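You operate a simulated robot arm through the tools that you are given. There is no shell and no other tool. Be economical: measure what you need, move in short steps, check, and stop when the job is done.

You run a simulated robot arm. Do the job below in one go: nothing can be reset, and whatever is moved stays where it is left.

JOB
Set the controls near the far end of the green bench. At the end: the silver bored block is on the black terminal box; the handle of the blue cap is set to free; the vice lock is set to hold; the vice jaw is set to open; whatever was shut is shut again. Leave all else as you found it, and nothing knocked over. The vice lock goes clockwise seen from above, to its stop. The vice jaw goes toward x -0.7, y +0.7, z +0.0 (a direction in the base frame), to its stop. The handle of the blue cap goes anticlockwise seen from above, to its stop.

It is judged by the outcome, as a careful person would: the job done as asked, and still so three seconds after it is handed in. It fails if anything else is knocked over, pushed out of place, dropped, spilled or broken. Lids that push on must go on centred and level and be pressed home; caps that screw on are set level and turned clockwise until they are tight.

ROBOT AND FRAMES
A 7-joint arm with a two-finger parallel gripper, fixed in place. Base frame: the origin is at the foot of the arm, x ahead of it, y to its left, z up; the work surface is at about z = 740. Readings come in mm, degrees, newtons and seconds.
With the tool pointing down near the work surface it reaches from about 300 to 680 mm from the base axis. Its first joint turns from -66.0 to 66.0 degrees. Payload 1.57 kg.
The tool frame sits at the grasp point between the pads (the TCP): z along the fingers, y along the line on which they close. The tips reach 30 mm beyond it. The gripper opens to 110 mm. The fingers are 24 mm wide and 12 mm thick; the gripper's body (48 by 112 mm) begins 78 mm behind the TCP.
Orientation is told as [roll, pitch, yaw] about the base's x, y, z axes, in that order, counted from this pose: with the fingers straight down and closing along the base's y, the tool's x points along the base's -x, its y along +y and its z along -z.

CONTROLS
- The arm moves only by the tool send_rows. Its argument "deltas" is a list of rows, each a list of 3 entries, a list of its own where there are three numbers: the shift along the tool's x, y, z in mm, then the turn, a rotation vector about the tool's x, y, z in degrees, then the finger opening in mm, from 0 to 110. In form: [[[tx, ty, tz], [ax, ay, az], fingers], ...]. A call has 1 to 20 rows; each row is the pose to reach, as a shift and turn from the pose commanded when the call began, along the tool's axes at that moment. Each row takes 0.2 s and may step no farther than 50 mm and 8.6 degrees from the row before; otherwise, or with a gripper value out of range, the whole call is refused. A pose out of reach is approached as far as the arm can. The call stops where the force on the tool passes 40 N (or 10 N more than at its start, if that is more) or the arm is blocked; 0.2 s more then pass. The fingers move at their own pace (about 108 mm/s each) and stop on an object; they squeeze with about 38 N. The grip force told is the motor's: it shows also when the fingers shut on nothing. Time passes only in rows, and 0.2 s behind the last, so rows that repeat a pose let the fingers close. The reply holds the time, the measured pose of the TCP, the force on the tool along the base axes, the opening and the grip force, in the units named above and with some noise, with the torque about the TCP (base axes, N m) and any sound that the robot's microphone picked up.
- Cameras (640 x 400 px; columns grow to the right, rows downward): "scene" is fixed at [147.3, -375.8, 1425.7]; the picture's right is [0.92, -0.40, 0.00], its down [-0.21, -0.49, -0.85] and it looks along [0.34, 0.78, -0.53] (base axes); focal length 335 px, centre (320, 200). "wrist" rides on the gripper at [70, 16, -141] in the tool frame; the picture's right is [-0.23, 0.97, 0.00], its down [-0.86, -0.20, -0.48] and it looks along [-0.47, -0.11, 0.88] (tool axes); focal length 222 px, centre (320, 200). There is no depth. A picture from a camera that has moved, and an enlarged one, comes with that camera's place and axes in the base frame and with its lens. The place of the scene camera against the robot may be out by one fixed shift of up to 25 mm in any direction.
- get_image(camera): a new picture of that camera. The clock stands still meanwhile.
- zoom(camera, box): a new picture of the part [left, top, right, bottom] of that camera's present view, enlarged. The clock stands still meanwhile.
- close_job(): hands the job in; it is judged then, once.

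Work in short steps. Places have to be worked out from the pictures, the camera data and where the tool is seen: move nearer, look again, correct. Check each grasp and each placing, and mend what went wrong. You have 120 turns and 84 pictures in all, those below and enlarged ones among them. Open the gripper and draw the arm clear of the work before you hand the job in, unless the task says otherwise; then end with one line.

The tools are called after "Call:" as name(argument=value, ...) on one line, values as JSON. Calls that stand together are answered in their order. send_rows: Moves the arm, as the interface text tells. Its arguments: {"type":"object","properties":{"deltas":{"type":"array","items":{"type":"array"}}},"required":["deltas"]} The other tools are called the same way: get_image (camera) takes a picture; zoom (camera, box) takes an enlarged picture of a part of a camera's view; close_job () hands the job in.

At the start:

```text
time_s: 0.0
tool_pos: [310.3, 234.7, 1191.2]
tool_rot: [0.1, 0.0, 0.0]
force: [-0.6, -0.2, 0.6]
moment: [0.01, 0.03, 0.03]
opening: 109.9
gripper_force: 0.0
```

scene: 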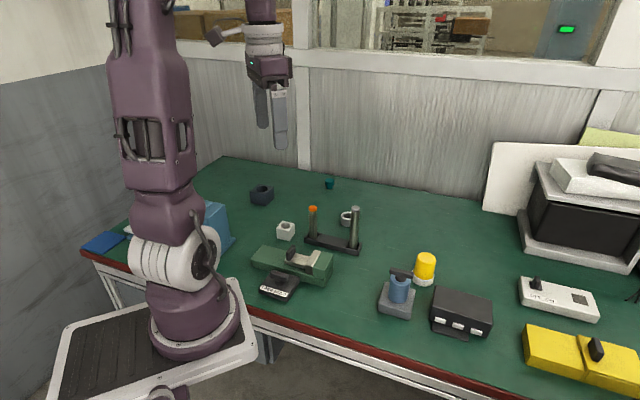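
wrist: 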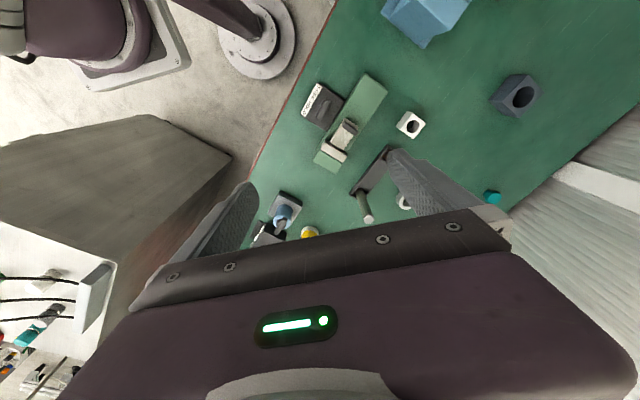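

I begin by enlarging the parts of the scene that matter.

Call:
zoom(camera="scene", box=[220, 160, 380, 310])

Call:
zoom(camera="scene", box=[360, 230, 520, 350])

Call:
zoom(camera="wrist", box=[230, 60, 550, 260])

```text
2.67 times, centred on (300, 235) of scene
camera zoom: at [147.3, -375.8, 1425.7], right [0.92, -0.4, 0.0], down [-0.21, -0.49, -0.85], along [0.34, 0.78, -0.53], focal length 894 px, centre (373, 107)
```

zoom: 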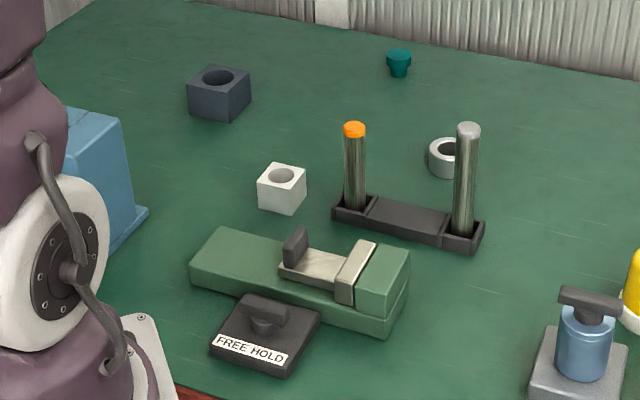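

```text
3.33 times, centred on (440, 290) of scene
camera zoom: at [147.3, -375.8, 1425.7], right [0.92, -0.4, 0.0], down [-0.21, -0.49, -0.85], along [0.34, 0.78, -0.53], focal length 1117 px, centre (-80, -100)
```

zoom: 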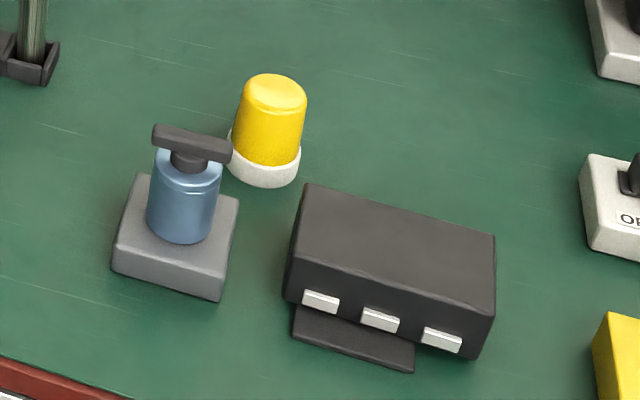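

```text
2.00 times, centred on (390, 160) of wrist
camera zoom: at [240.4, 251.0, 1332.1], right [0.23, 0.97, 0.0], down [0.86, -0.2, 0.48], along [0.47, -0.11, -0.88], focal length 444 px, centre (180, 280)
```

zoom: 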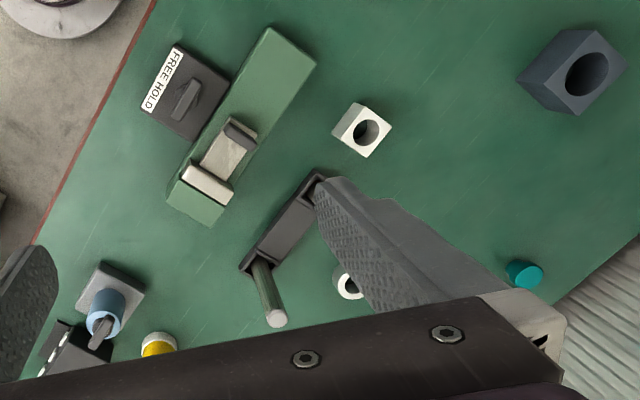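

The wrist view puts the silver block near (389,445), the vice near (380,273), the blue cap near (560,66) and the terminal box near (660,-40). I lower the arm to get a closer view of the vice, its lock and the block.

Call:
send_rows(deltas=[[[0, 10, 45], [0, 0, 0], 110], [[0, 20, 90], [0, 0, 0], 110], [[0, 40, 135], [0, 0, 0], 110], [[0, 60, 180], [0, 0, 0], 110], [[0, 60, 180], [0, 0, 0], 110]])

Call:
get_image(camera="wrist")

```text
time_s: 1.2
tool_pos: [308.7, 294.8, 1010.6]
tool_rot: [0.0, -0.1, 0.0]
force: [-0.5, -0.1, -0.3]
moment: [0.03, 0.0, 0.0]
opening: 110.0
gripper_force: 0.1
```

```text
78 pictures are left
camera wrist: at [238.9, 311.2, 1151.3], right [0.23, 0.97, 0.0], down [0.86, -0.2, 0.48], along [0.47, -0.11, -0.88], focal length 222 px, centre (320, 200)
```

wrist: 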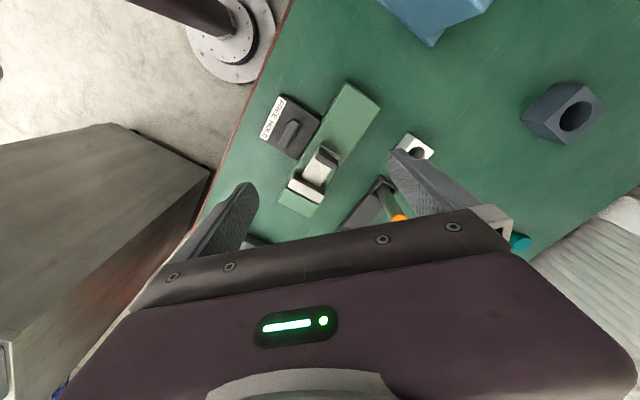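

Call:
zoom(camera="wrist", box=[240, 70, 448, 200])

```text
3.08 times, centred on (344, 135) of wrist
camera zoom: at [238.9, 311.2, 1151.3], right [0.23, 0.97, 0.0], down [0.86, -0.2, 0.48], along [0.47, -0.11, -0.88], focal length 684 px, centre (246, 400)
```

zoom: 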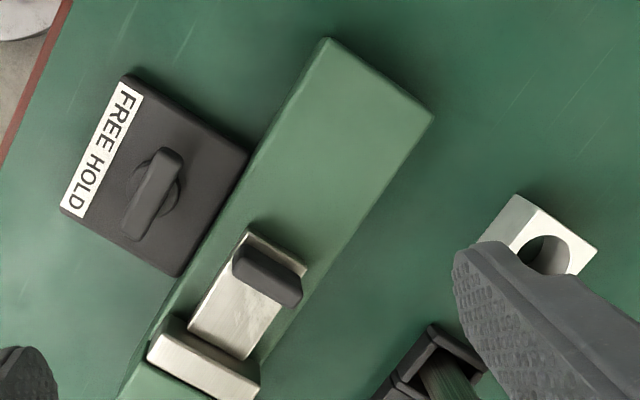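

The jaw's tab is near (355,296) and the lock lever near (302,249). I turn the gripper to yaw 45 so it closes along the jaw's travel, and stop above the tab.

Call:
send_rows(deltas=[[[-8, 0, 15], [0, 0, -7.5], 60], [[-16, 0, 35], [0, 0, -15], 60], [[-24, 0, 55], [0, 0, -22.5], 60], [[-32, 0, 75], [0, 0, -30], 60], [[-40, 0, 90], [0, 0, -37.5], 60], [[-46, 1, 100], [0, 0, -45], 60], [[-46, 1, 100], [0, 0, -45], 60]])

Call:
get_image(camera="wrist")

Call:
zoom(camera="scene", box=[220, 190, 380, 310])

```text
time_s: 2.8
tool_pos: [357.2, 296.5, 911.3]
tool_rot: [0.0, 0.0, 45.2]
force: [0.9, 0.0, -0.2]
moment: [-0.03, 0.0, 0.01]
opening: 60.0
gripper_force: 0.0
```

```text
76 pictures are left
camera wrist: at [295.3, 258.3, 1053.1], right [-0.53, 0.85, 0.0], down [0.74, 0.47, 0.48], along [0.41, 0.25, -0.88], focal length 222 px, centre (320, 200)
```

wrist: 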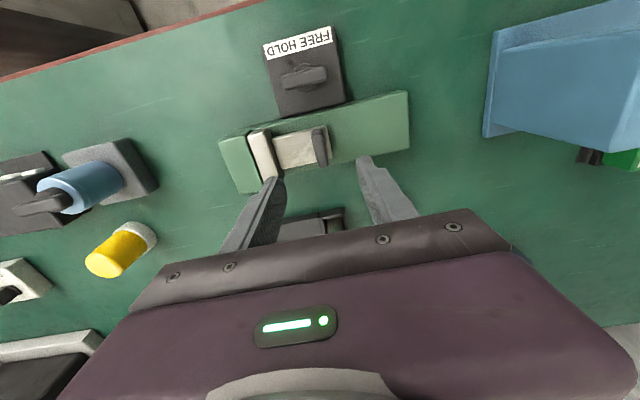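

```text
3.33 times, centred on (300, 250) of scene
camera zoom: at [147.3, -375.8, 1425.7], right [0.92, -0.4, 0.0], down [-0.21, -0.49, -0.85], along [0.34, 0.78, -0.53], focal length 1117 px, centre (387, 33)
```

zoom: 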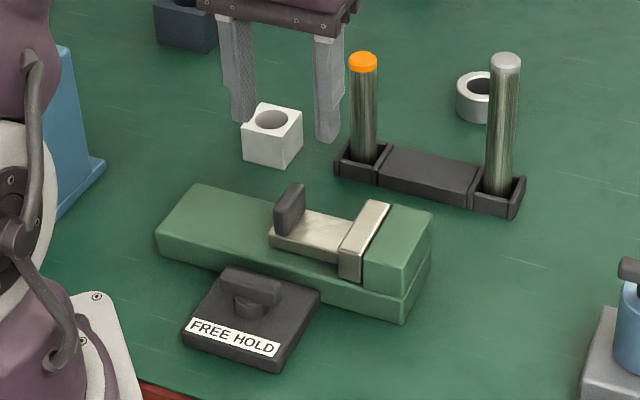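

I zoom the wrist view to triangulate the tab and the lever.

Call:
zoom(camera="wrist", box=[216, 30, 424, 160])

```text
3.08 times, centred on (320, 95) of wrist
camera zoom: at [295.3, 258.3, 1053.1], right [-0.53, 0.85, 0.0], down [0.74, 0.47, 0.48], along [0.41, 0.25, -0.88], focal length 684 px, centre (320, 523)
```

zoom: 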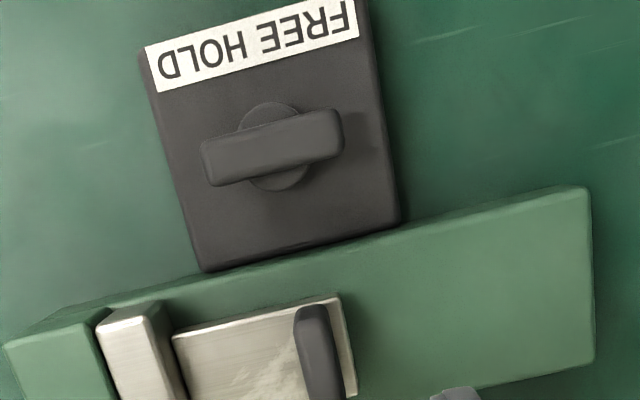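

The tab's top is near (354,296,798). I lower to TCP z≈820, with the fingers straddling the tab, and check.

Call:
send_rows(deltas=[[[0, 1, 45], [0, 0, 0], 60], [[0, 1, 85], [0, 0, 0], 60], [[0, 1, 92], [0, 0, 0], 60], [[0, 1, 92], [0, 0, 0], 60]])

Call:
zoom(camera="scene", box=[240, 210, 360, 300])

Call:
zoom(camera="wrist", box=[200, 60, 440, 210])

```text
time_s: 3.8
tool_pos: [354.8, 295.8, 819.4]
tool_rot: [0.0, 0.0, 45.0]
force: [-0.2, -0.8, 0.2]
moment: [0.01, -0.02, -0.02]
opening: 59.9
gripper_force: 0.0
```

```text
4.44 times, centred on (300, 255) of scene
camera zoom: at [147.3, -375.8, 1425.7], right [0.92, -0.4, 0.0], down [-0.21, -0.49, -0.85], along [0.34, 0.78, -0.53], focal length 1490 px, centre (409, -44)
```

zoom: 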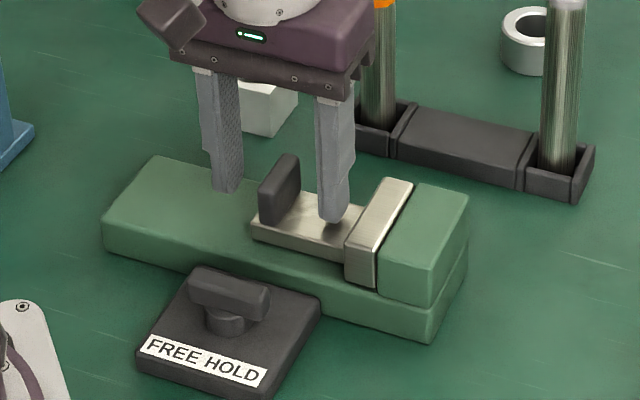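

```text
2.67 times, centred on (320, 135) of wrist
camera zoom: at [294.7, 258.6, 961.0], right [-0.53, 0.85, 0.0], down [0.75, 0.46, 0.48], along [0.41, 0.25, -0.88], focal length 592 px, centre (320, 373)
```

zoom: 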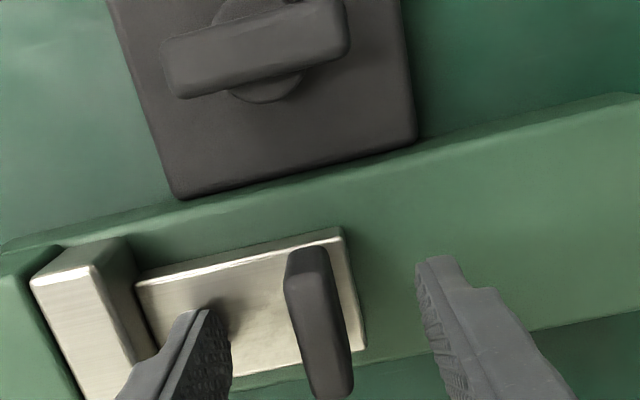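

The fingers straddle the tab. I lower 8 mm more and close on it.

Call:
send_rows(deltas=[[[0, 0, 8], [0, 0, 0], 60], [[0, 0, 8], [0, 0, 0], 30], [[0, 0, 8], [0, 0, 0], 8], [[0, 0, 8], [0, 0, 0], 5], [[0, 0, 8], [0, 0, 0], 5]])

```text
time_s: 4.2
tool_pos: [356.5, 297.4, 815.1]
tool_rot: [-0.1, -0.1, 45.1]
force: [-2.3, -3.7, 15.7]
moment: [-0.05, 0.45, 0.27]
opening: 30.0
gripper_force: 0.1
stopped in row 2: the force on the tool passed its limit at 60 N (the readings are from after the stop); the commanded pose is now the measured one
```

The tips touched the slide plate at about z 785. I raise 3 mm and close.

Call:
send_rows(deltas=[[[0, 0, -3], [0, 0, 0], 40], [[0, 0, -3], [0, 0, 0], 25], [[0, 0, -3], [0, 0, 0], 10], [[0, 0, -3], [0, 0, 0], 6], [[0, 0, -3], [0, 0, 0], 6]])

Call:
zoom(camera="scene", box=[240, 210, 360, 300])

```text
time_s: 5.4
tool_pos: [356.4, 296.7, 817.6]
tool_rot: [-0.1, -0.1, 45.0]
force: [-0.6, 1.3, -5.7]
moment: [0.42, 0.12, 0.02]
opening: 12.9
gripper_force: 29.3
```

```text
4.44 times, centred on (300, 255) of scene
camera zoom: at [147.4, -375.8, 1425.8], right [0.92, -0.4, 0.0], down [-0.21, -0.49, -0.85], along [0.34, 0.78, -0.53], focal length 1490 px, centre (409, -44)
```

zoom: 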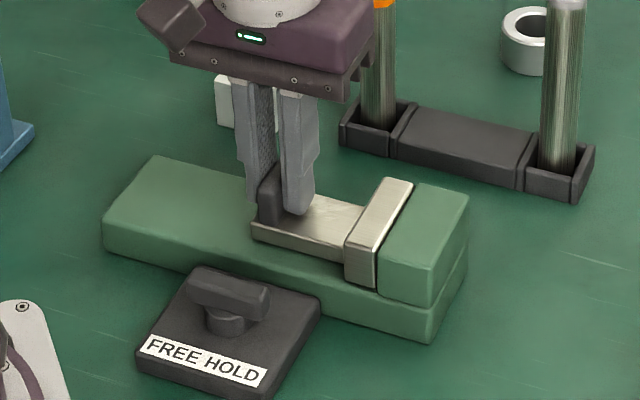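

The tab is gripped at 12.9 mm. I slide it along tool +y, which is (-0.7,+0.7), in small steps.

Call:
send_rows(deltas=[[[0, 4, 0], [0, 0, 0], 6], [[0, 8, 0], [0, 0, 0], 6], [[0, 12, 0], [0, 0, 0], 6], [[0, 16, 0], [0, 0, 0], 6], [[0, 20, 0], [0, 0, 0], 6]])

```text
time_s: 6.6
tool_pos: [342.1, 310.0, 818.7]
tool_rot: [-0.2, 0.1, 45.0]
force: [-2.3, -3.4, -13.1]
moment: [0.67, -0.03, 0.01]
opening: 13.1
gripper_force: 29.8
```

The jaw is moving freely, so I go on.

Call:
send_rows(deltas=[[[0, 4, 0], [0, 0, 0], 6], [[0, 8, 0], [0, 0, 0], 6], [[0, 12, 0], [0, 0, 0], 6], [[0, 16, 0], [0, 0, 0], 6], [[0, 20, 0], [0, 0, 0], 6], [[0, 24, 0], [0, 0, 0], 6], [[0, 28, 0], [0, 0, 0], 6], [[0, 32, 0], [0, 0, 0], 6]])

Call:
zoom(camera="scene", box=[240, 210, 360, 300])

```text
time_s: 8.4
tool_pos: [320.9, 333.8, 819.1]
tool_rot: [-0.1, -0.2, 45.0]
force: [-8.9, -6.4, 19.4]
moment: [0.22, 0.46, -0.14]
opening: 13.4
gripper_force: 29.6
```

```text
4.44 times, centred on (300, 255) of scene
camera zoom: at [146.9, -376.2, 1425.7], right [0.92, -0.4, 0.0], down [-0.21, -0.49, -0.85], along [0.34, 0.78, -0.53], focal length 1490 px, centre (409, -44)
```

zoom: 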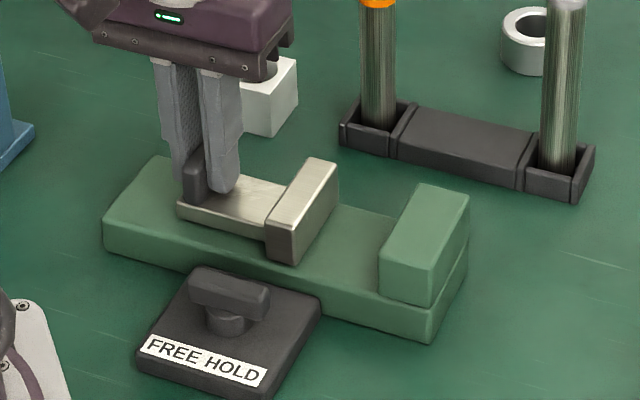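

The jaw has moved about 50 mm. I continue gently to the stop.

Call:
send_rows(deltas=[[[0, 3, 0], [0, 0, 0], 6], [[0, 6, 0], [0, 0, 0], 6], [[0, 9, 0], [0, 0, 0], 6], [[0, 12, 0], [0, 0, 0], 6], [[0, 15, 0], [0, 0, 0], 6], [[0, 18, 0], [0, 0, 0], 6], [[0, 21, 0], [0, 0, 0], 6], [[0, 24, 0], [0, 0, 0], 6]])

Call:
zoom(camera="scene", box=[240, 210, 360, 300])

```text
time_s: 10.2
tool_pos: [303.5, 350.0, 819.3]
tool_rot: [-0.1, -0.3, 45.0]
force: [8.5, 6.5, 20.4]
moment: [0.32, -0.08, -0.04]
opening: 12.7
gripper_force: 29.6
```

```text
4.44 times, centred on (300, 255) of scene
camera zoom: at [147.3, -375.9, 1425.7], right [0.92, -0.4, 0.0], down [-0.21, -0.49, -0.85], along [0.34, 0.78, -0.53], focal length 1490 px, centre (409, -44)
```

zoom: 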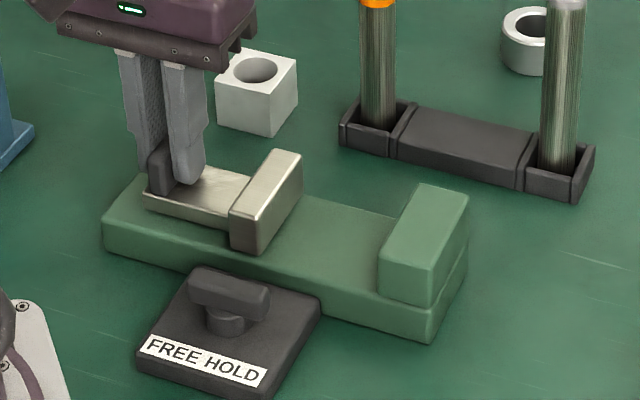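

There is no stop yet, so I continue in small steps.

Call:
send_rows(deltas=[[[0, 3, 0], [0, 0, 0], 6], [[0, 6, 0], [0, 0, 0], 6], [[0, 9, 0], [0, 0, 0], 6], [[0, 12, 0], [0, 0, 0], 6], [[0, 15, 0], [0, 0, 0], 6], [[0, 18, 0], [0, 0, 0], 6]])

Call:
zoom(camera="scene", box=[240, 210, 360, 300])

```text
time_s: 11.6
tool_pos: [295.3, 357.2, 817.1]
tool_rot: [-0.7, 0.2, 44.8]
force: [4.4, -2.5, -1.3]
moment: [0.59, 0.45, 0.65]
opening: 12.8
gripper_force: 29.9
stopped in row 6: the force on the tool passed its limit at 43 N (the readings are from after the stop); the commanded pose is now the measured one
```

```text
4.44 times, centred on (300, 255) of scene
camera zoom: at [147.5, -375.9, 1425.7], right [0.92, -0.4, 0.0], down [-0.21, -0.49, -0.85], along [0.34, 0.78, -0.53], focal length 1490 px, centre (409, -44)
```

zoom: 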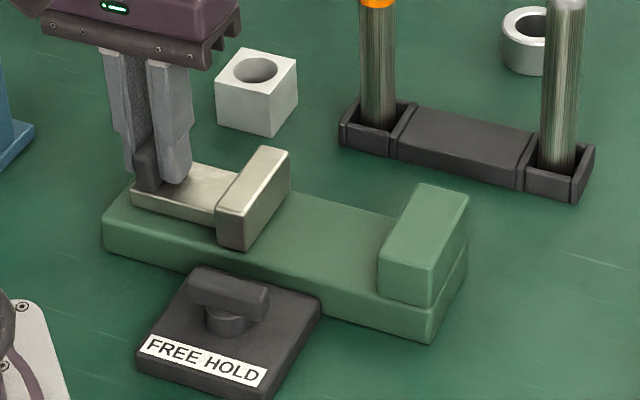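

It blocked at about 86 mm of travel. I push once more briefly to confirm the stop.

Call:
send_rows(deltas=[[[0, 2, 0], [0, 0, 0], 6], [[0, 4, 0], [0, 0, 0], 6], [[0, 6, 0], [0, 0, 0], 6], [[0, 8, 0], [0, 0, 0], 6]])

```text
time_s: 12.4
tool_pos: [293.9, 355.2, 817.8]
tool_rot: [-1.2, 0.3, 44.5]
force: [6.6, -0.7, -5.3]
moment: [0.59, 0.45, 0.79]
opening: 13.3
gripper_force: 29.8
stopped in row 3: the force on the tool passed its limit at 42 N (the readings are from after the stop); the commanded pose is now the measured one
```

The stop is confirmed and the jaw is open. I release, lift clear, then move above the lock lever while turning to yaw 135, so that the clockwise turn ends in a comfortable pose.

Call:
send_rows(deltas=[[[0, 0, 0], [0, 0, 0], 20], [[0, 0, 0], [0, 0, 0], 30], [[0, 0, -30], [0, 0, 0], 40], [[0, 0, -70], [0, 0, 0], 40], [[0, 0, -100], [0, 0, 0], 40], [[0, 0, -100], [0, 0, 0], 40]])

Call:
zoom(camera="wrist", box=[160, 0, 480, 200])

```text
time_s: 13.8
tool_pos: [291.6, 358.7, 918.9]
tool_rot: [-1.3, 0.3, 44.5]
force: [-0.2, -1.5, -0.4]
moment: [0.01, -0.01, 0.01]
opening: 40.1
gripper_force: 0.1
```

```text
2.00 times, centred on (320, 100) of wrist
camera zoom: at [228.5, 325.2, 1060.2], right [-0.52, 0.85, -0.02], down [0.74, 0.47, 0.48], along [0.42, 0.23, -0.88], focal length 444 px, centre (320, 400)
```

zoom: 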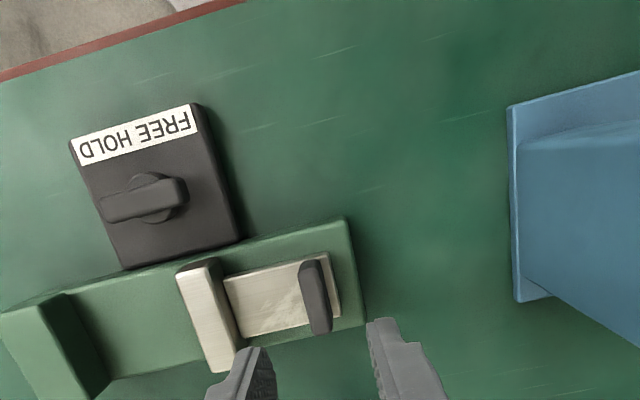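

I move to above the lever at (305,241) while turning to yaw about 135.

Call:
send_rows(deltas=[[[6, -8, 0], [0, 0, -8.2], 50], [[13, -17, 0], [0, 0, -16.4], 50], [[20, -25, 0], [0, 0, -24.6], 50], [[26, -34, 0], [0, 0, -32.8], 50], [[33, -42, 0], [0, 0, -41], 50], [[40, -51, 0], [0, 0, -49.2], 50], [[46, -60, 0], [0, 0, -57.4], 50], [[53, -68, 0], [0, 0, -65.6], 50], [[60, -77, 0], [0, 0, -73.8], 50], [[66, -85, 0], [0, 0, -82], 50], [[73, -93, 0], [0, 0, -90], 50], [[73, -93, 0], [0, 0, -90], 50]])

Call:
get_image(camera="wrist")

```text
time_s: 16.4
tool_pos: [307.0, 241.2, 921.0]
tool_rot: [0.3, 1.2, 134.5]
force: [-0.3, 0.0, 1.0]
moment: [-0.02, -0.02, 0.01]
opening: 50.1
gripper_force: 0.1
```

```text
66 pictures are left
camera wrist: at [342.0, 182.9, 1063.7], right [-0.85, -0.52, 0.0], down [-0.46, 0.76, 0.46], along [-0.24, 0.39, -0.89], focal length 222 px, centre (320, 200)
```

wrist: 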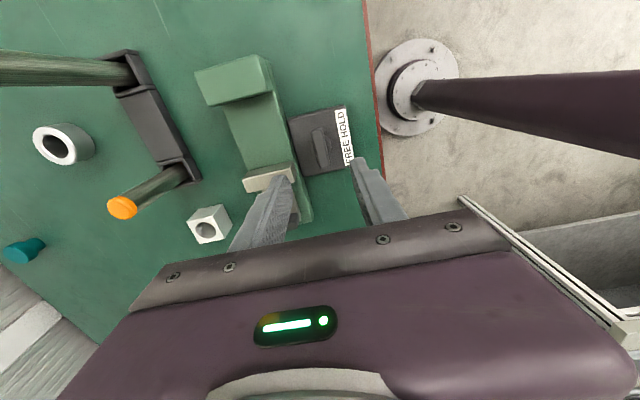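

The pose is reachable and the bar lines up with the fingers. I level the tool and lower to TCP z 805 around the lever.

Call:
send_rows(deltas=[[[-1, 0, 40], [0.3, 0.5, 0], 44], [[-2, 1, 80], [0.65, 1.05, 0], 44], [[-2, 1, 105], [0.65, 1.05, 0], 44], [[-2, 1, 116], [0.65, 1.05, 0], 44], [[-2, 1, 116], [0.65, 1.05, 0], 44]])

Call:
zoom(camera="wrist", box=[200, 60, 440, 210])

Call:
zoom(camera="scene", box=[230, 220, 350, 310])

```text
time_s: 17.6
tool_pos: [304.8, 238.8, 802.6]
tool_rot: [-0.4, 2.3, 134.5]
force: [-0.2, 0.1, 0.4]
moment: [0.01, 0.03, 0.0]
opening: 44.1
gripper_force: 0.0
```

```text
2.67 times, centred on (320, 135) of wrist
camera zoom: at [337.6, 181.2, 947.0], right [-0.85, -0.52, -0.02], down [-0.47, 0.76, 0.44], along [-0.22, 0.39, -0.9], focal length 592 px, centre (320, 373)
```

zoom: 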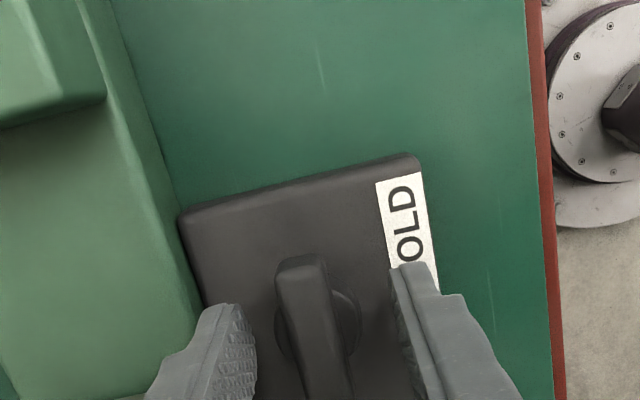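

```text
4.44 times, centred on (290, 265) of scene
camera zoom: at [147.3, -375.8, 1425.7], right [0.92, -0.4, 0.0], down [-0.21, -0.49, -0.85], along [0.34, 0.78, -0.53], focal length 1490 px, centre (453, -89)
```

zoom: 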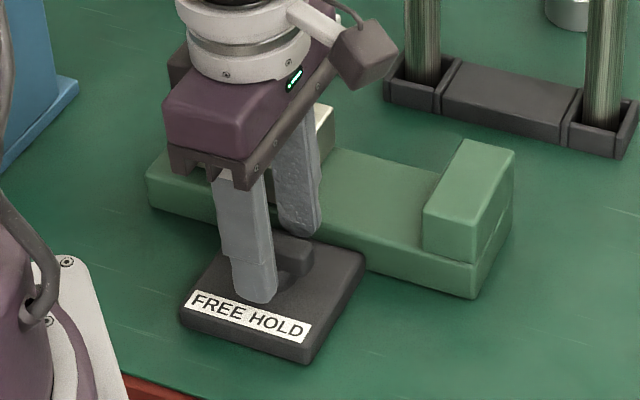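

The "pitch" reading turns about the tool's y, so my correction went the wrong way; I fix it here. I also nudge the centring, go slightly lower, and close on the bar.

Call:
send_rows(deltas=[[[-1, -1, 0], [-0.4, -2.3, 0], 44], [[-1, -1, 3], [-0.4, -2.3, 0], 44], [[-1, -1, 3], [-0.4, -2.3, 0], 30], [[-1, -1, 3], [-0.4, -2.3, 0], 15], [[-1, -1, 3], [-0.4, -2.3, 0], 6], [[-1, -1, 3], [-0.4, -2.3, 0], 6]])

Call:
zoom(camera="wrist", box=[200, 60, 440, 210])

Call:
zoom(camera="scene", box=[230, 220, 350, 310])

```text
time_s: 19.0
tool_pos: [305.2, 242.3, 800.7]
tool_rot: [0.0, 0.0, 134.5]
force: [6.5, 4.8, -4.2]
moment: [0.46, -0.07, -0.04]
opening: 26.6
gripper_force: 37.1
```

```text
2.67 times, centred on (320, 135) of wrist
camera zoom: at [342.6, 180.5, 941.7], right [-0.85, -0.52, 0.0], down [-0.46, 0.75, 0.48], along [-0.25, 0.41, -0.88], focal length 592 px, centre (320, 373)
```

zoom: 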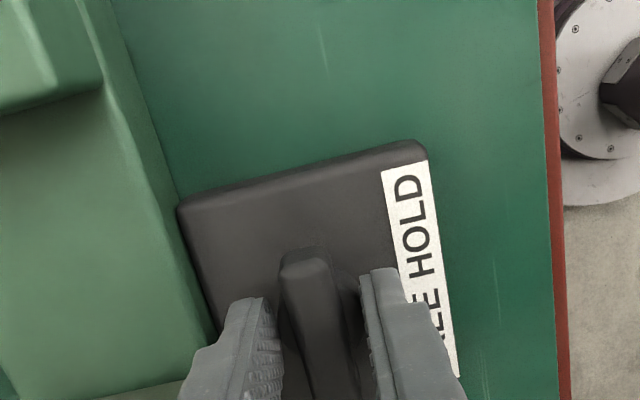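

```text
4.44 times, centred on (290, 265) of scene
camera zoom: at [147.5, -375.7, 1425.8], right [0.92, -0.4, 0.0], down [-0.21, -0.49, -0.85], along [0.34, 0.78, -0.53], focal length 1490 px, centre (453, -89)
```

zoom: 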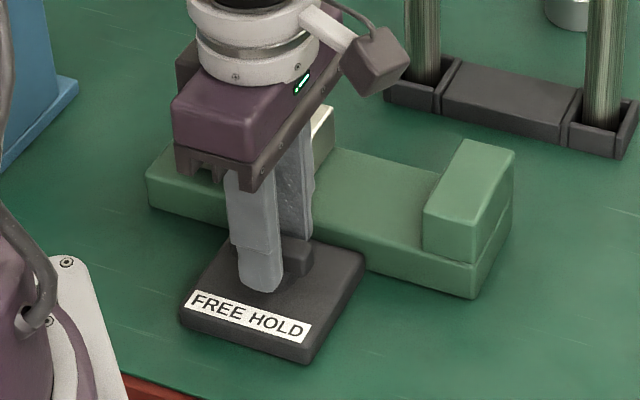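

The fingers closed on the round boss at 26.6 mm, under the bar. I open, rise 10 mm and grip the bar itself.

Call:
send_rows(deltas=[[[0, 0, 0], [0, 0, 0], 40], [[0, 0, -10], [0, 0, 0], 40], [[0, 0, -10], [0, 0, 0], 20], [[0, 0, -10], [0, 0, 0], 6], [[0, 0, -10], [0, 0, 0], 6], [[0, 0, -10], [0, 0, 0], 6]])

Call:
zoom(camera="wrist", box=[200, 60, 440, 210])

```text
time_s: 20.4
tool_pos: [307.2, 242.3, 809.9]
tool_rot: [0.0, -0.1, 134.6]
force: [2.5, 0.1, -0.8]
moment: [0.3, 0.19, -0.01]
opening: 14.8
gripper_force: 31.0
```

```text
2.67 times, centred on (320, 135) of wrist
camera zoom: at [343.1, 180.4, 952.4], right [-0.85, -0.52, 0.0], down [-0.46, 0.75, 0.48], along [-0.25, 0.41, -0.88], focal length 592 px, centre (320, 373)
```

zoom: 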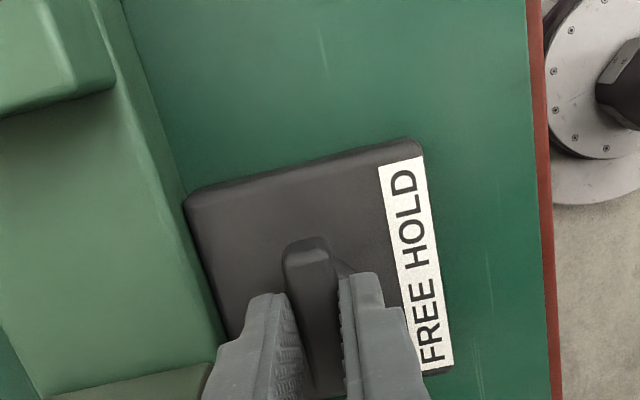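

The bar is gripped at 14.8 mm. I turn it clockwise, which is tool +z, by 40° and watch the force.

Call:
send_rows(deltas=[[[0, 0, 0], [0, 0, 5], 6], [[0, 0, 0], [0, 0, 10], 6], [[0, 0, 0], [0, 0, 15], 6], [[0, 0, 0], [0, 0, 20], 6], [[0, 0, 0], [0, 0, 25], 6], [[0, 0, 0], [0, 0, 30], 6], [[0, 0, 0], [0, 0, 35], 6], [[0, 0, 0], [0, 0, 40], 6]])

Call:
zoom(camera="wrist", box=[200, 60, 440, 210])

```text
time_s: 22.2
tool_pos: [303.5, 240.2, 811.3]
tool_rot: [0.0, 0.1, 94.6]
force: [-22.9, 5.0, 18.5]
moment: [-0.13, 0.61, 0.07]
opening: 15.0
gripper_force: 30.6
```

```text
2.67 times, centred on (320, 135) of wrist
camera zoom: at [293.2, 169.9, 952.5], right [-0.99, 0.15, 0.0], down [0.13, 0.87, 0.48], along [0.07, 0.47, -0.88], focal length 592 px, centre (320, 373)
```

zoom: 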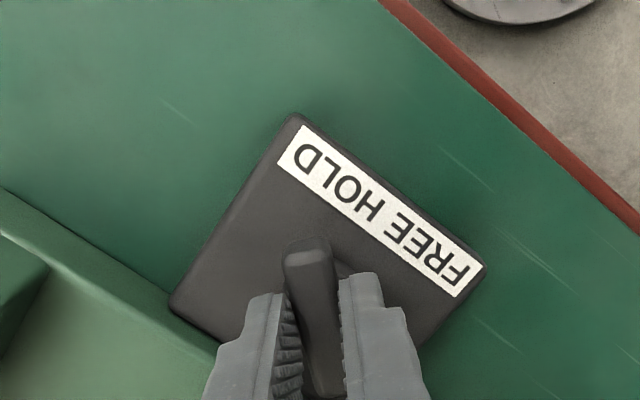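

The lever turned 40°. The -x side force says the TCP is slightly off the pivot, so I ease 3 mm in -x and continue.

Call:
send_rows(deltas=[[[0, 3, 0], [0, 0, 0], 6], [[0, 3, 0], [0, 0, 5], 6], [[0, 3, 0], [0, 0, 10], 6], [[0, 3, 0], [0, 0, 15], 6], [[0, 3, 0], [0, 0, 20], 6], [[0, 3, 0], [0, 0, 25], 6]])

```text
time_s: 23.6
tool_pos: [302.2, 240.8, 810.7]
tool_rot: [0.0, 0.0, 69.2]
force: [8.3, -5.6, 18.6]
moment: [-0.72, 0.0, 0.02]
opening: 15.3
gripper_force: 31.2
```

Call:
send_rows(deltas=[[[0, 0, 0], [0, 0, 5], 6], [[0, 0, 0], [0, 0, 10], 6], [[0, 0, 0], [0, 0, 15], 6], [[0, 0, 0], [0, 0, 20], 6], [[0, 0, 0], [0, 0, 25], 6]])

Call:
zoom(camera="wrist", box=[200, 60, 440, 210])

```text
time_s: 24.8
tool_pos: [302.4, 241.0, 811.5]
tool_rot: [0.1, 0.2, 44.8]
force: [-6.0, 5.7, -6.2]
moment: [0.33, -0.24, 0.82]
opening: 14.8
gripper_force: 30.6
```

```text
2.67 times, centred on (320, 135) of wrist
camera zoom: at [240.5, 204.1, 952.5], right [-0.52, 0.85, 0.0], down [0.75, 0.46, 0.48], along [0.41, 0.25, -0.88], focal length 592 px, centre (320, 373)
```

zoom: 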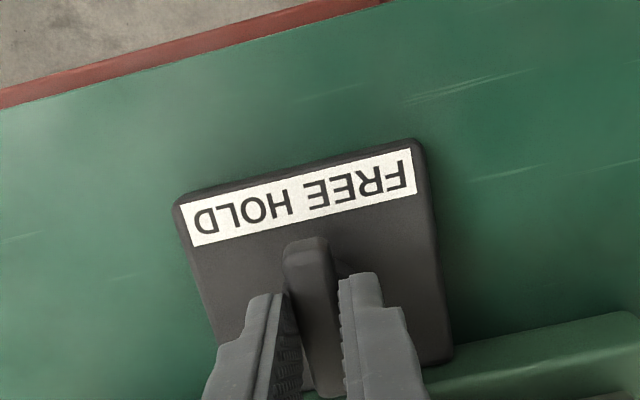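

It has turned 90° and the moment about z has risen to 0.82, so this may be the stop. I turn a little further to test it.

Call:
send_rows(deltas=[[[0, 0, 0], [0, 0, 3], 6], [[0, 0, 0], [0, 0, 6], 6], [[0, 0, 0], [0, 0, 9], 6]])

Call:
zoom(camera="wrist", box=[200, 60, 440, 210])

```text
time_s: 25.6
tool_pos: [300.7, 240.3, 810.5]
tool_rot: [0.0, 0.2, 35.6]
force: [-20.2, 10.9, -9.5]
moment: [0.3, 0.24, 1.08]
opening: 18.9
gripper_force: 33.1
```

```text
2.67 times, centred on (320, 135) of wrist
camera zoom: at [234.6, 213.6, 952.7], right [-0.38, 0.92, 0.0], down [0.81, 0.34, 0.48], along [0.44, 0.18, -0.88], focal length 592 px, centre (320, 373)
```

zoom: 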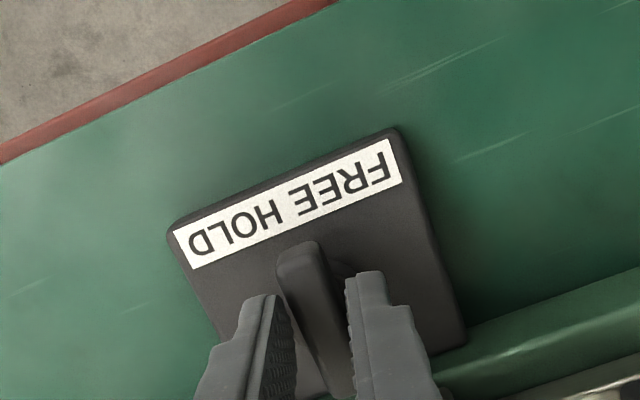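

The lever stays while the fingers twist on it, so this is the stop. I open, lift, and check the lock.

Call:
send_rows(deltas=[[[0, 0, 0], [0, 0, -5], 8], [[0, 0, 0], [0, 0, -5], 40], [[0, 0, 0], [0, 0, -5], 44], [[0, 0, -30], [0, 0, -5], 44], [[0, 0, -70], [0, 0, 0], 44], [[0, 0, -110], [0, 0, 5], 44], [[0, 0, -110], [0, 0, 5], 44]])

Call:
zoom(camera="wrist", box=[160, 0, 480, 200])

```text
time_s: 27.2
tool_pos: [299.6, 239.4, 922.5]
tool_rot: [-0.1, 0.1, 30.4]
force: [-0.4, -0.4, 0.8]
moment: [0.01, -0.04, -0.01]
opening: 44.0
gripper_force: 0.0
```

```text
2.00 times, centred on (320, 100) of wrist
camera zoom: at [231.2, 218.2, 1064.2], right [-0.3, 0.95, 0.0], down [0.84, 0.26, 0.48], along [0.46, 0.14, -0.88], focal length 444 px, centre (320, 400)
```

zoom: 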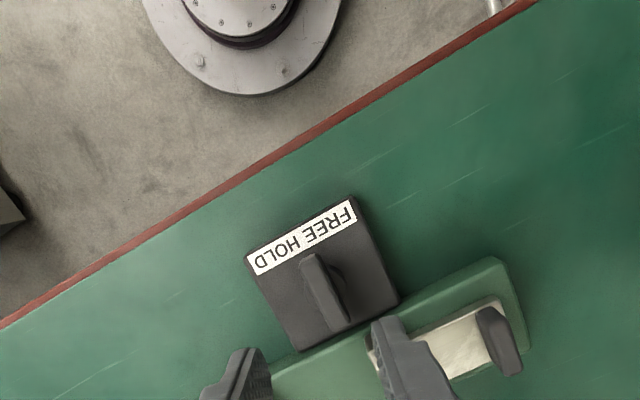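

The lever is across, at hold. Next I move toward the blue cap for a closer view.

Call:
send_rows(deltas=[[[-8, -35, -10], [0, 0, 5], 60], [[-16, -71, -20], [0, 0, 10], 60], [[-24, -106, -30], [0, 0, 15], 60], [[-32, -142, -38], [0, 0, 20], 60], [[-41, -178, -38], [0, 0, 25], 60], [[-49, -213, -38], [0, 0, 30], 60], [[-49, -213, -38], [0, 0, 30], 60]])

Call:
get_image(camera="wrist")

```text
time_s: 28.8
tool_pos: [453.6, 81.3, 959.9]
tool_rot: [0.0, 0.0, 0.4]
force: [0.6, 0.3, -1.0]
moment: [-0.01, 0.0, 0.03]
opening: 60.2
gripper_force: 0.1
```

```text
56 pictures are left
camera wrist: at [383.9, 97.0, 1100.9], right [0.22, 0.98, 0.0], down [0.86, -0.19, 0.48], along [0.47, -0.11, -0.88], focal length 222 px, centre (320, 200)
```

wrist: 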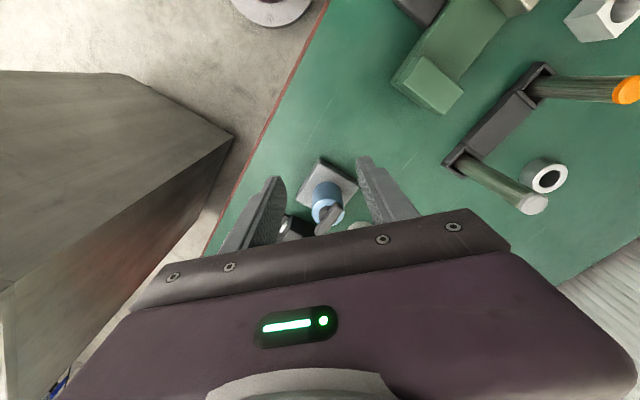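

Call:
zoom(camera="wrist", box=[264, 140, 384, 240])

Call:
zoom(camera="scene", box=[370, 245, 450, 325])

```text
4.00 times, centred on (324, 190) of wrist
camera zoom: at [383.9, 97.0, 1100.9], right [0.22, 0.98, 0.0], down [0.86, -0.19, 0.48], along [0.47, -0.11, -0.88], focal length 888 px, centre (304, 240)
```

zoom: 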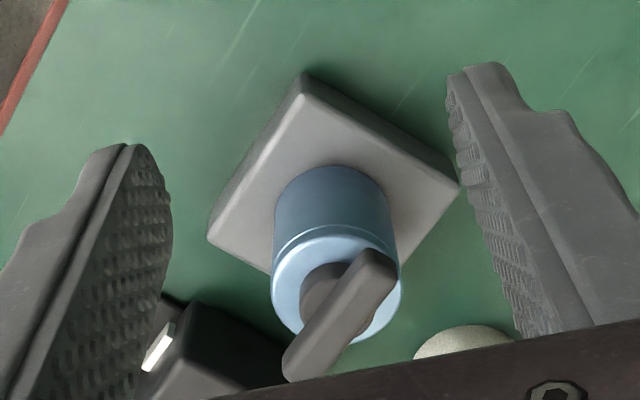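

```text
5.00 times, centred on (410, 285) of scene
camera zoom: at [147.3, -375.8, 1425.7], right [0.92, -0.4, 0.0], down [-0.21, -0.49, -0.85], along [0.34, 0.78, -0.53], focal length 1676 px, centre (-130, -225)
```

zoom: 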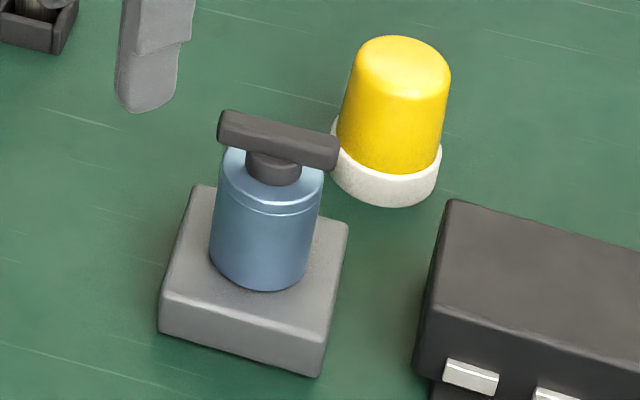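

The handle's bar points along about (-0.65,0.76), with its centre near (565,68) and its height uncertain. I move over it at yaw -45 and take a second view to triangulate.

Call:
send_rows(deltas=[[[-18, -2, 5], [0, 0, 7.5], 60], [[-36, -4, 10], [0, 0, 15], 60], [[-54, -6, 15], [0, 0, 22.5], 60], [[-72, -8, 20], [0, 0, 30], 60], [[-90, -10, 25], [0, 0, 37.5], 60], [[-106, -13, 30], [0, 0, 45], 60], [[-106, -13, 30], [0, 0, 45], 60]])

Call:
zoom(camera="wrist", box=[160, 40, 480, 240])

Call:
zoom(camera="scene", box=[350, 205, 478, 325])

```text
time_s: 30.4
tool_pos: [558.8, 71.7, 929.0]
tool_rot: [-0.1, 0.0, -44.7]
force: [0.2, -0.1, 0.1]
moment: [-0.02, 0.01, -0.01]
opening: 60.0
gripper_force: 0.1
```

```text
2.00 times, centred on (320, 140) of wrist
camera zoom: at [520.5, 131.4, 1070.1], right [0.85, 0.53, 0.0], down [0.47, -0.74, 0.48], along [0.25, -0.41, -0.88], focal length 444 px, centre (320, 320)
```

zoom: 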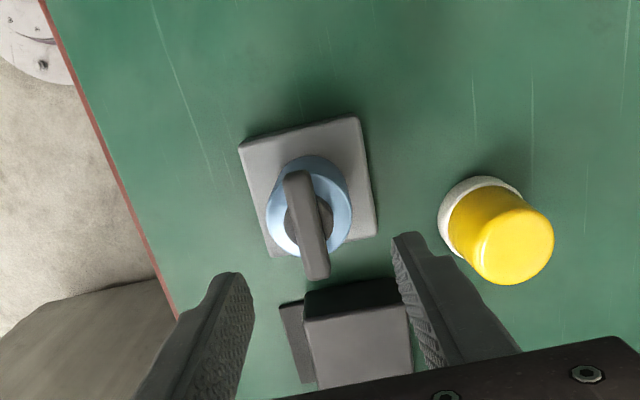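

```text
3.33 times, centred on (414, 265) of scene
camera zoom: at [147.3, -375.8, 1425.7], right [0.92, -0.4, 0.0], down [-0.21, -0.49, -0.85], along [0.34, 0.78, -0.53], focal length 1117 px, centre (7, -17)
```

zoom: 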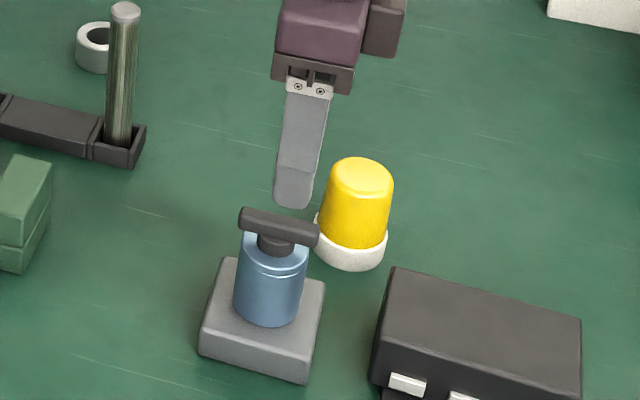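

Triangulated, the handle's top centre is at about (547,71,851). I centre over it, lower to TCP z≈870 with the fingers astride the bar, and look.

Call:
send_rows(deltas=[[[8, -8, 5], [0, 0, 0], 50], [[8, -8, 30], [0, 0, 0], 50], [[8, -8, 50], [0, 0, 0], 50], [[8, -8, 59], [0, 0, 0], 50], [[8, -8, 59], [0, 0, 0], 50]])

Call:
zoom(camera="wrist", box=[200, 90, 440, 240])

Call:
zoom(camera="scene", box=[350, 225, 450, 315])

```text
time_s: 31.6
tool_pos: [547.2, 71.7, 870.0]
tool_rot: [0.0, 0.0, -44.5]
force: [-0.7, -0.7, 0.1]
moment: [-0.02, -0.01, 0.02]
opening: 50.4
gripper_force: 0.1
```

```text
2.67 times, centred on (320, 165) of wrist
camera zoom: at [509.1, 132.9, 1011.3], right [0.84, 0.54, 0.0], down [0.47, -0.74, 0.48], along [0.26, -0.4, -0.88], focal length 592 px, centre (320, 293)
```

zoom: 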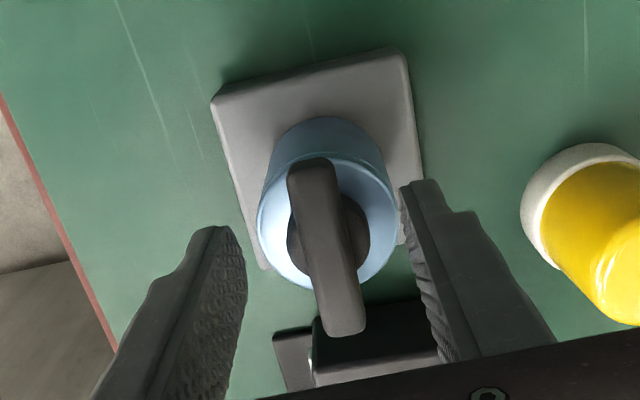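

```text
4.44 times, centred on (400, 270) of scene
camera zoom: at [147.3, -375.8, 1425.7], right [0.92, -0.4, 0.0], down [-0.21, -0.49, -0.85], along [0.34, 0.78, -0.53], focal length 1490 px, centre (-36, -111)
```

zoom: 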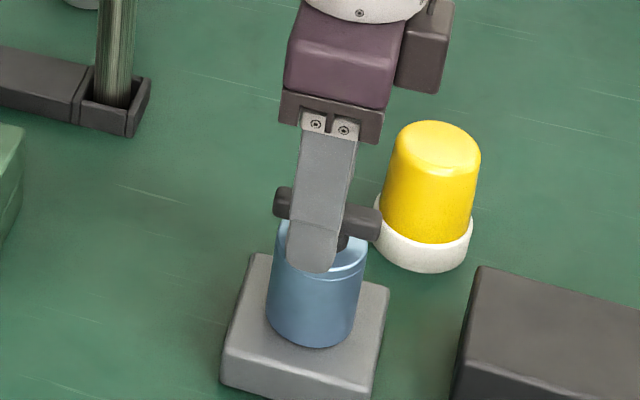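

The bar lies between the fingers and is well centred, so I close.

Call:
send_rows(deltas=[[[0, 0, 0], [0, 0, 0], 30], [[0, 0, 0], [0, 0, 0], 12], [[0, 0, 0], [0, 0, 0], 6], [[0, 0, 0], [0, 0, 0], 6]])

Call:
zoom(camera="wrist", box=[200, 90, 440, 240])

```text
time_s: 32.6
tool_pos: [548.0, 71.3, 871.8]
tool_rot: [0.0, 0.0, -44.5]
force: [1.7, 4.4, 20.9]
moment: [0.23, -0.19, 0.03]
opening: 13.3
gripper_force: 29.7
```

```text
2.67 times, centred on (320, 165) of wrist
camera zoom: at [509.3, 132.8, 1012.6], right [0.84, 0.54, 0.0], down [0.47, -0.74, 0.48], along [0.26, -0.4, -0.88], focal length 592 px, centre (320, 293)
```

zoom: 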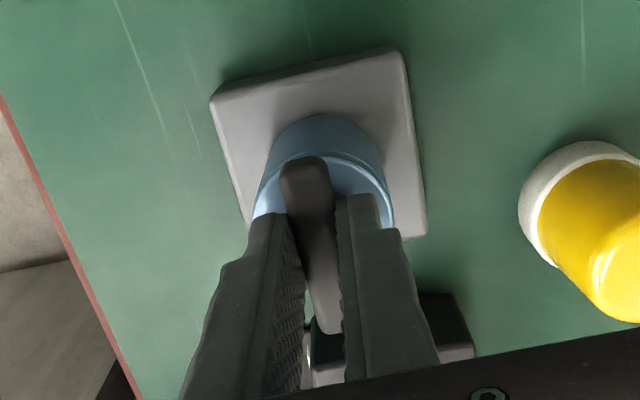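

The bar is gripped at 13.3 mm. I relieve the downward press by 1.5 mm and turn anticlockwise (tool -z).

Call:
send_rows(deltas=[[[0, 0, -1.5], [0, 0, 0], 6], [[0, 0, -1.5], [0, 0, -5], 6], [[0, 0, -1.5], [0, 0, -10], 6], [[0, 0, -1.5], [0, 0, -15], 6], [[0, 0, -1.5], [0, 0, -20], 6], [[0, 0, -1.5], [0, 0, -25], 6], [[0, 0, -1.5], [0, 0, -30], 6]])

Call:
zoom(camera="wrist", box=[200, 90, 440, 240])

```text
time_s: 34.2
tool_pos: [548.7, 69.7, 871.0]
tool_rot: [0.0, 0.0, -14.5]
force: [1.0, 5.0, 10.8]
moment: [0.21, -0.15, 0.03]
opening: 13.6
gripper_force: 30.2
```

```text
2.67 times, centred on (320, 165) of wrist
camera zoom: at [483.7, 103.1, 1012.7], right [0.46, 0.89, 0.0], down [0.78, -0.41, 0.48], along [0.42, -0.22, -0.88], focal length 592 px, centre (320, 293)
```

zoom: 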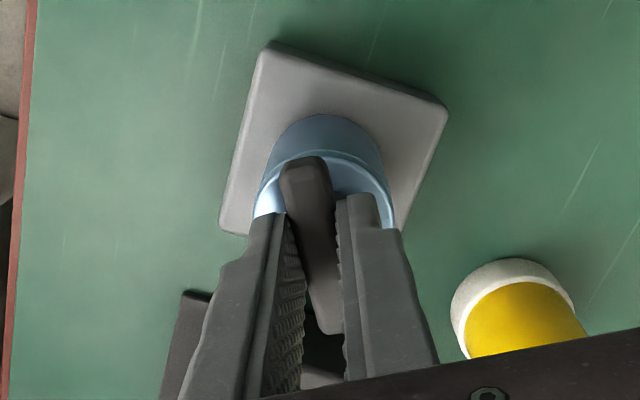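

It turned 30° and the base stayed put. I continue.

Call:
send_rows(deltas=[[[0, 0, 0], [0, 0, -5], 6], [[0, 0, 0], [0, 0, -10], 6], [[0, 0, 0], [0, 0, -15], 6], [[0, 0, 0], [0, 0, -20], 6], [[0, 0, 0], [0, 0, -25], 6], [[0, 0, 0], [0, 0, -30], 6], [[0, 0, 0], [0, 0, -35], 6], [[0, 0, 0], [0, 0, -40], 6], [[0, 0, 0], [0, 0, -45], 6], [[0, 0, 0], [0, 0, -50], 6], [[0, 0, 0], [0, 0, -55], 6]])

Call:
zoom(camera="wrist", box=[200, 90, 440, 240])

```text
time_s: 36.6
tool_pos: [548.2, 69.2, 872.6]
tool_rot: [-0.1, 0.1, 40.7]
force: [0.9, -0.8, 0.5]
moment: [-0.01, -0.02, -0.01]
opening: 13.4
gripper_force: 29.7
```

```text
2.67 times, centred on (320, 165) of wrist
camera zoom: at [483.7, 36.4, 1013.4], right [-0.46, 0.89, 0.0], down [0.78, 0.41, 0.48], along [0.42, 0.22, -0.88], focal length 592 px, centre (320, 293)
```

zoom: 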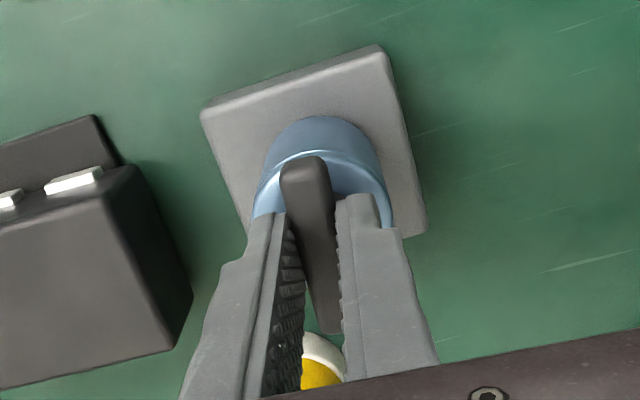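

It has turned 85° with little force. I carry on to find the stop.

Call:
send_rows(deltas=[[[0, 0, 0], [0, 0, -3], 6], [[0, 0, 0], [0, 0, -6], 6], [[0, 0, 0], [0, 0, -9], 6], [[0, 0, 0], [0, 0, -12], 6], [[0, 0, 0], [0, 0, -15], 6]])

Call:
zoom(camera="wrist", box=[200, 90, 440, 240])

```text
time_s: 37.8
tool_pos: [548.0, 69.7, 870.9]
tool_rot: [0.0, 0.0, 55.5]
force: [0.1, 0.3, 0.4]
moment: [-0.04, 0.03, 0.02]
opening: 13.2
gripper_force: 30.1
```

```text
2.67 times, centred on (320, 165) of wrist
camera zoom: at [494.4, 21.9, 1013.2], right [-0.67, 0.74, 0.0], down [0.65, 0.59, 0.48], along [0.35, 0.32, -0.88], focal length 592 px, centre (320, 293)
```

zoom: 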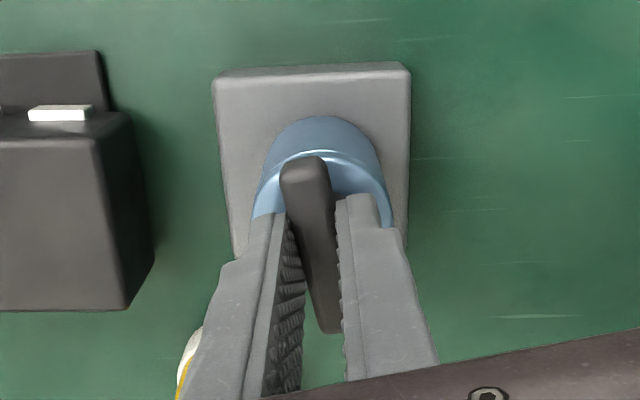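

There is still no resistance at 100°. I continue in small turns, watching the moment.

Call:
send_rows(deltas=[[[0, 0, 0], [0, 0, -4], 6], [[0, 0, 0], [0, 0, -8], 6], [[0, 0, 0], [0, 0, -12], 6], [[0, 0, 0], [0, 0, -16], 6], [[0, 0, 0], [0, 0, -20], 6], [[0, 0, 0], [0, 0, -24], 6], [[0, 0, 0], [0, 0, -28], 6]])

Call:
zoom(camera="scene", box=[350, 225, 450, 315])

```text
time_s: 39.4
tool_pos: [547.7, 69.2, 872.3]
tool_rot: [-0.1, 0.0, 83.6]
force: [3.2, -3.4, 0.0]
moment: [-0.26, -0.21, 0.0]
opening: 13.2
gripper_force: 29.2
```

```text
4.44 times, centred on (400, 270) of scene
camera zoom: at [147.4, -375.9, 1425.7], right [0.92, -0.4, 0.0], down [-0.21, -0.49, -0.85], along [0.34, 0.78, -0.53], focal length 1490 px, centre (-36, -111)
```

zoom: 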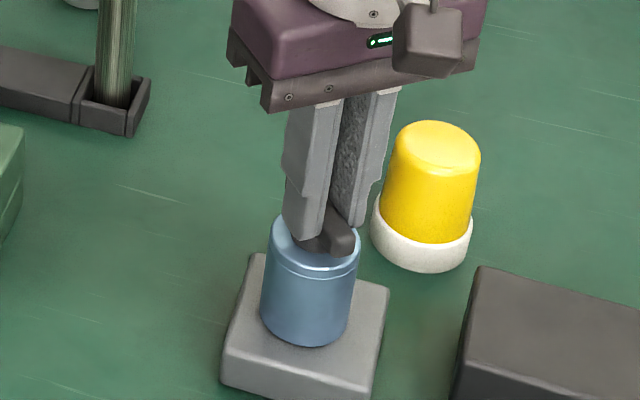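

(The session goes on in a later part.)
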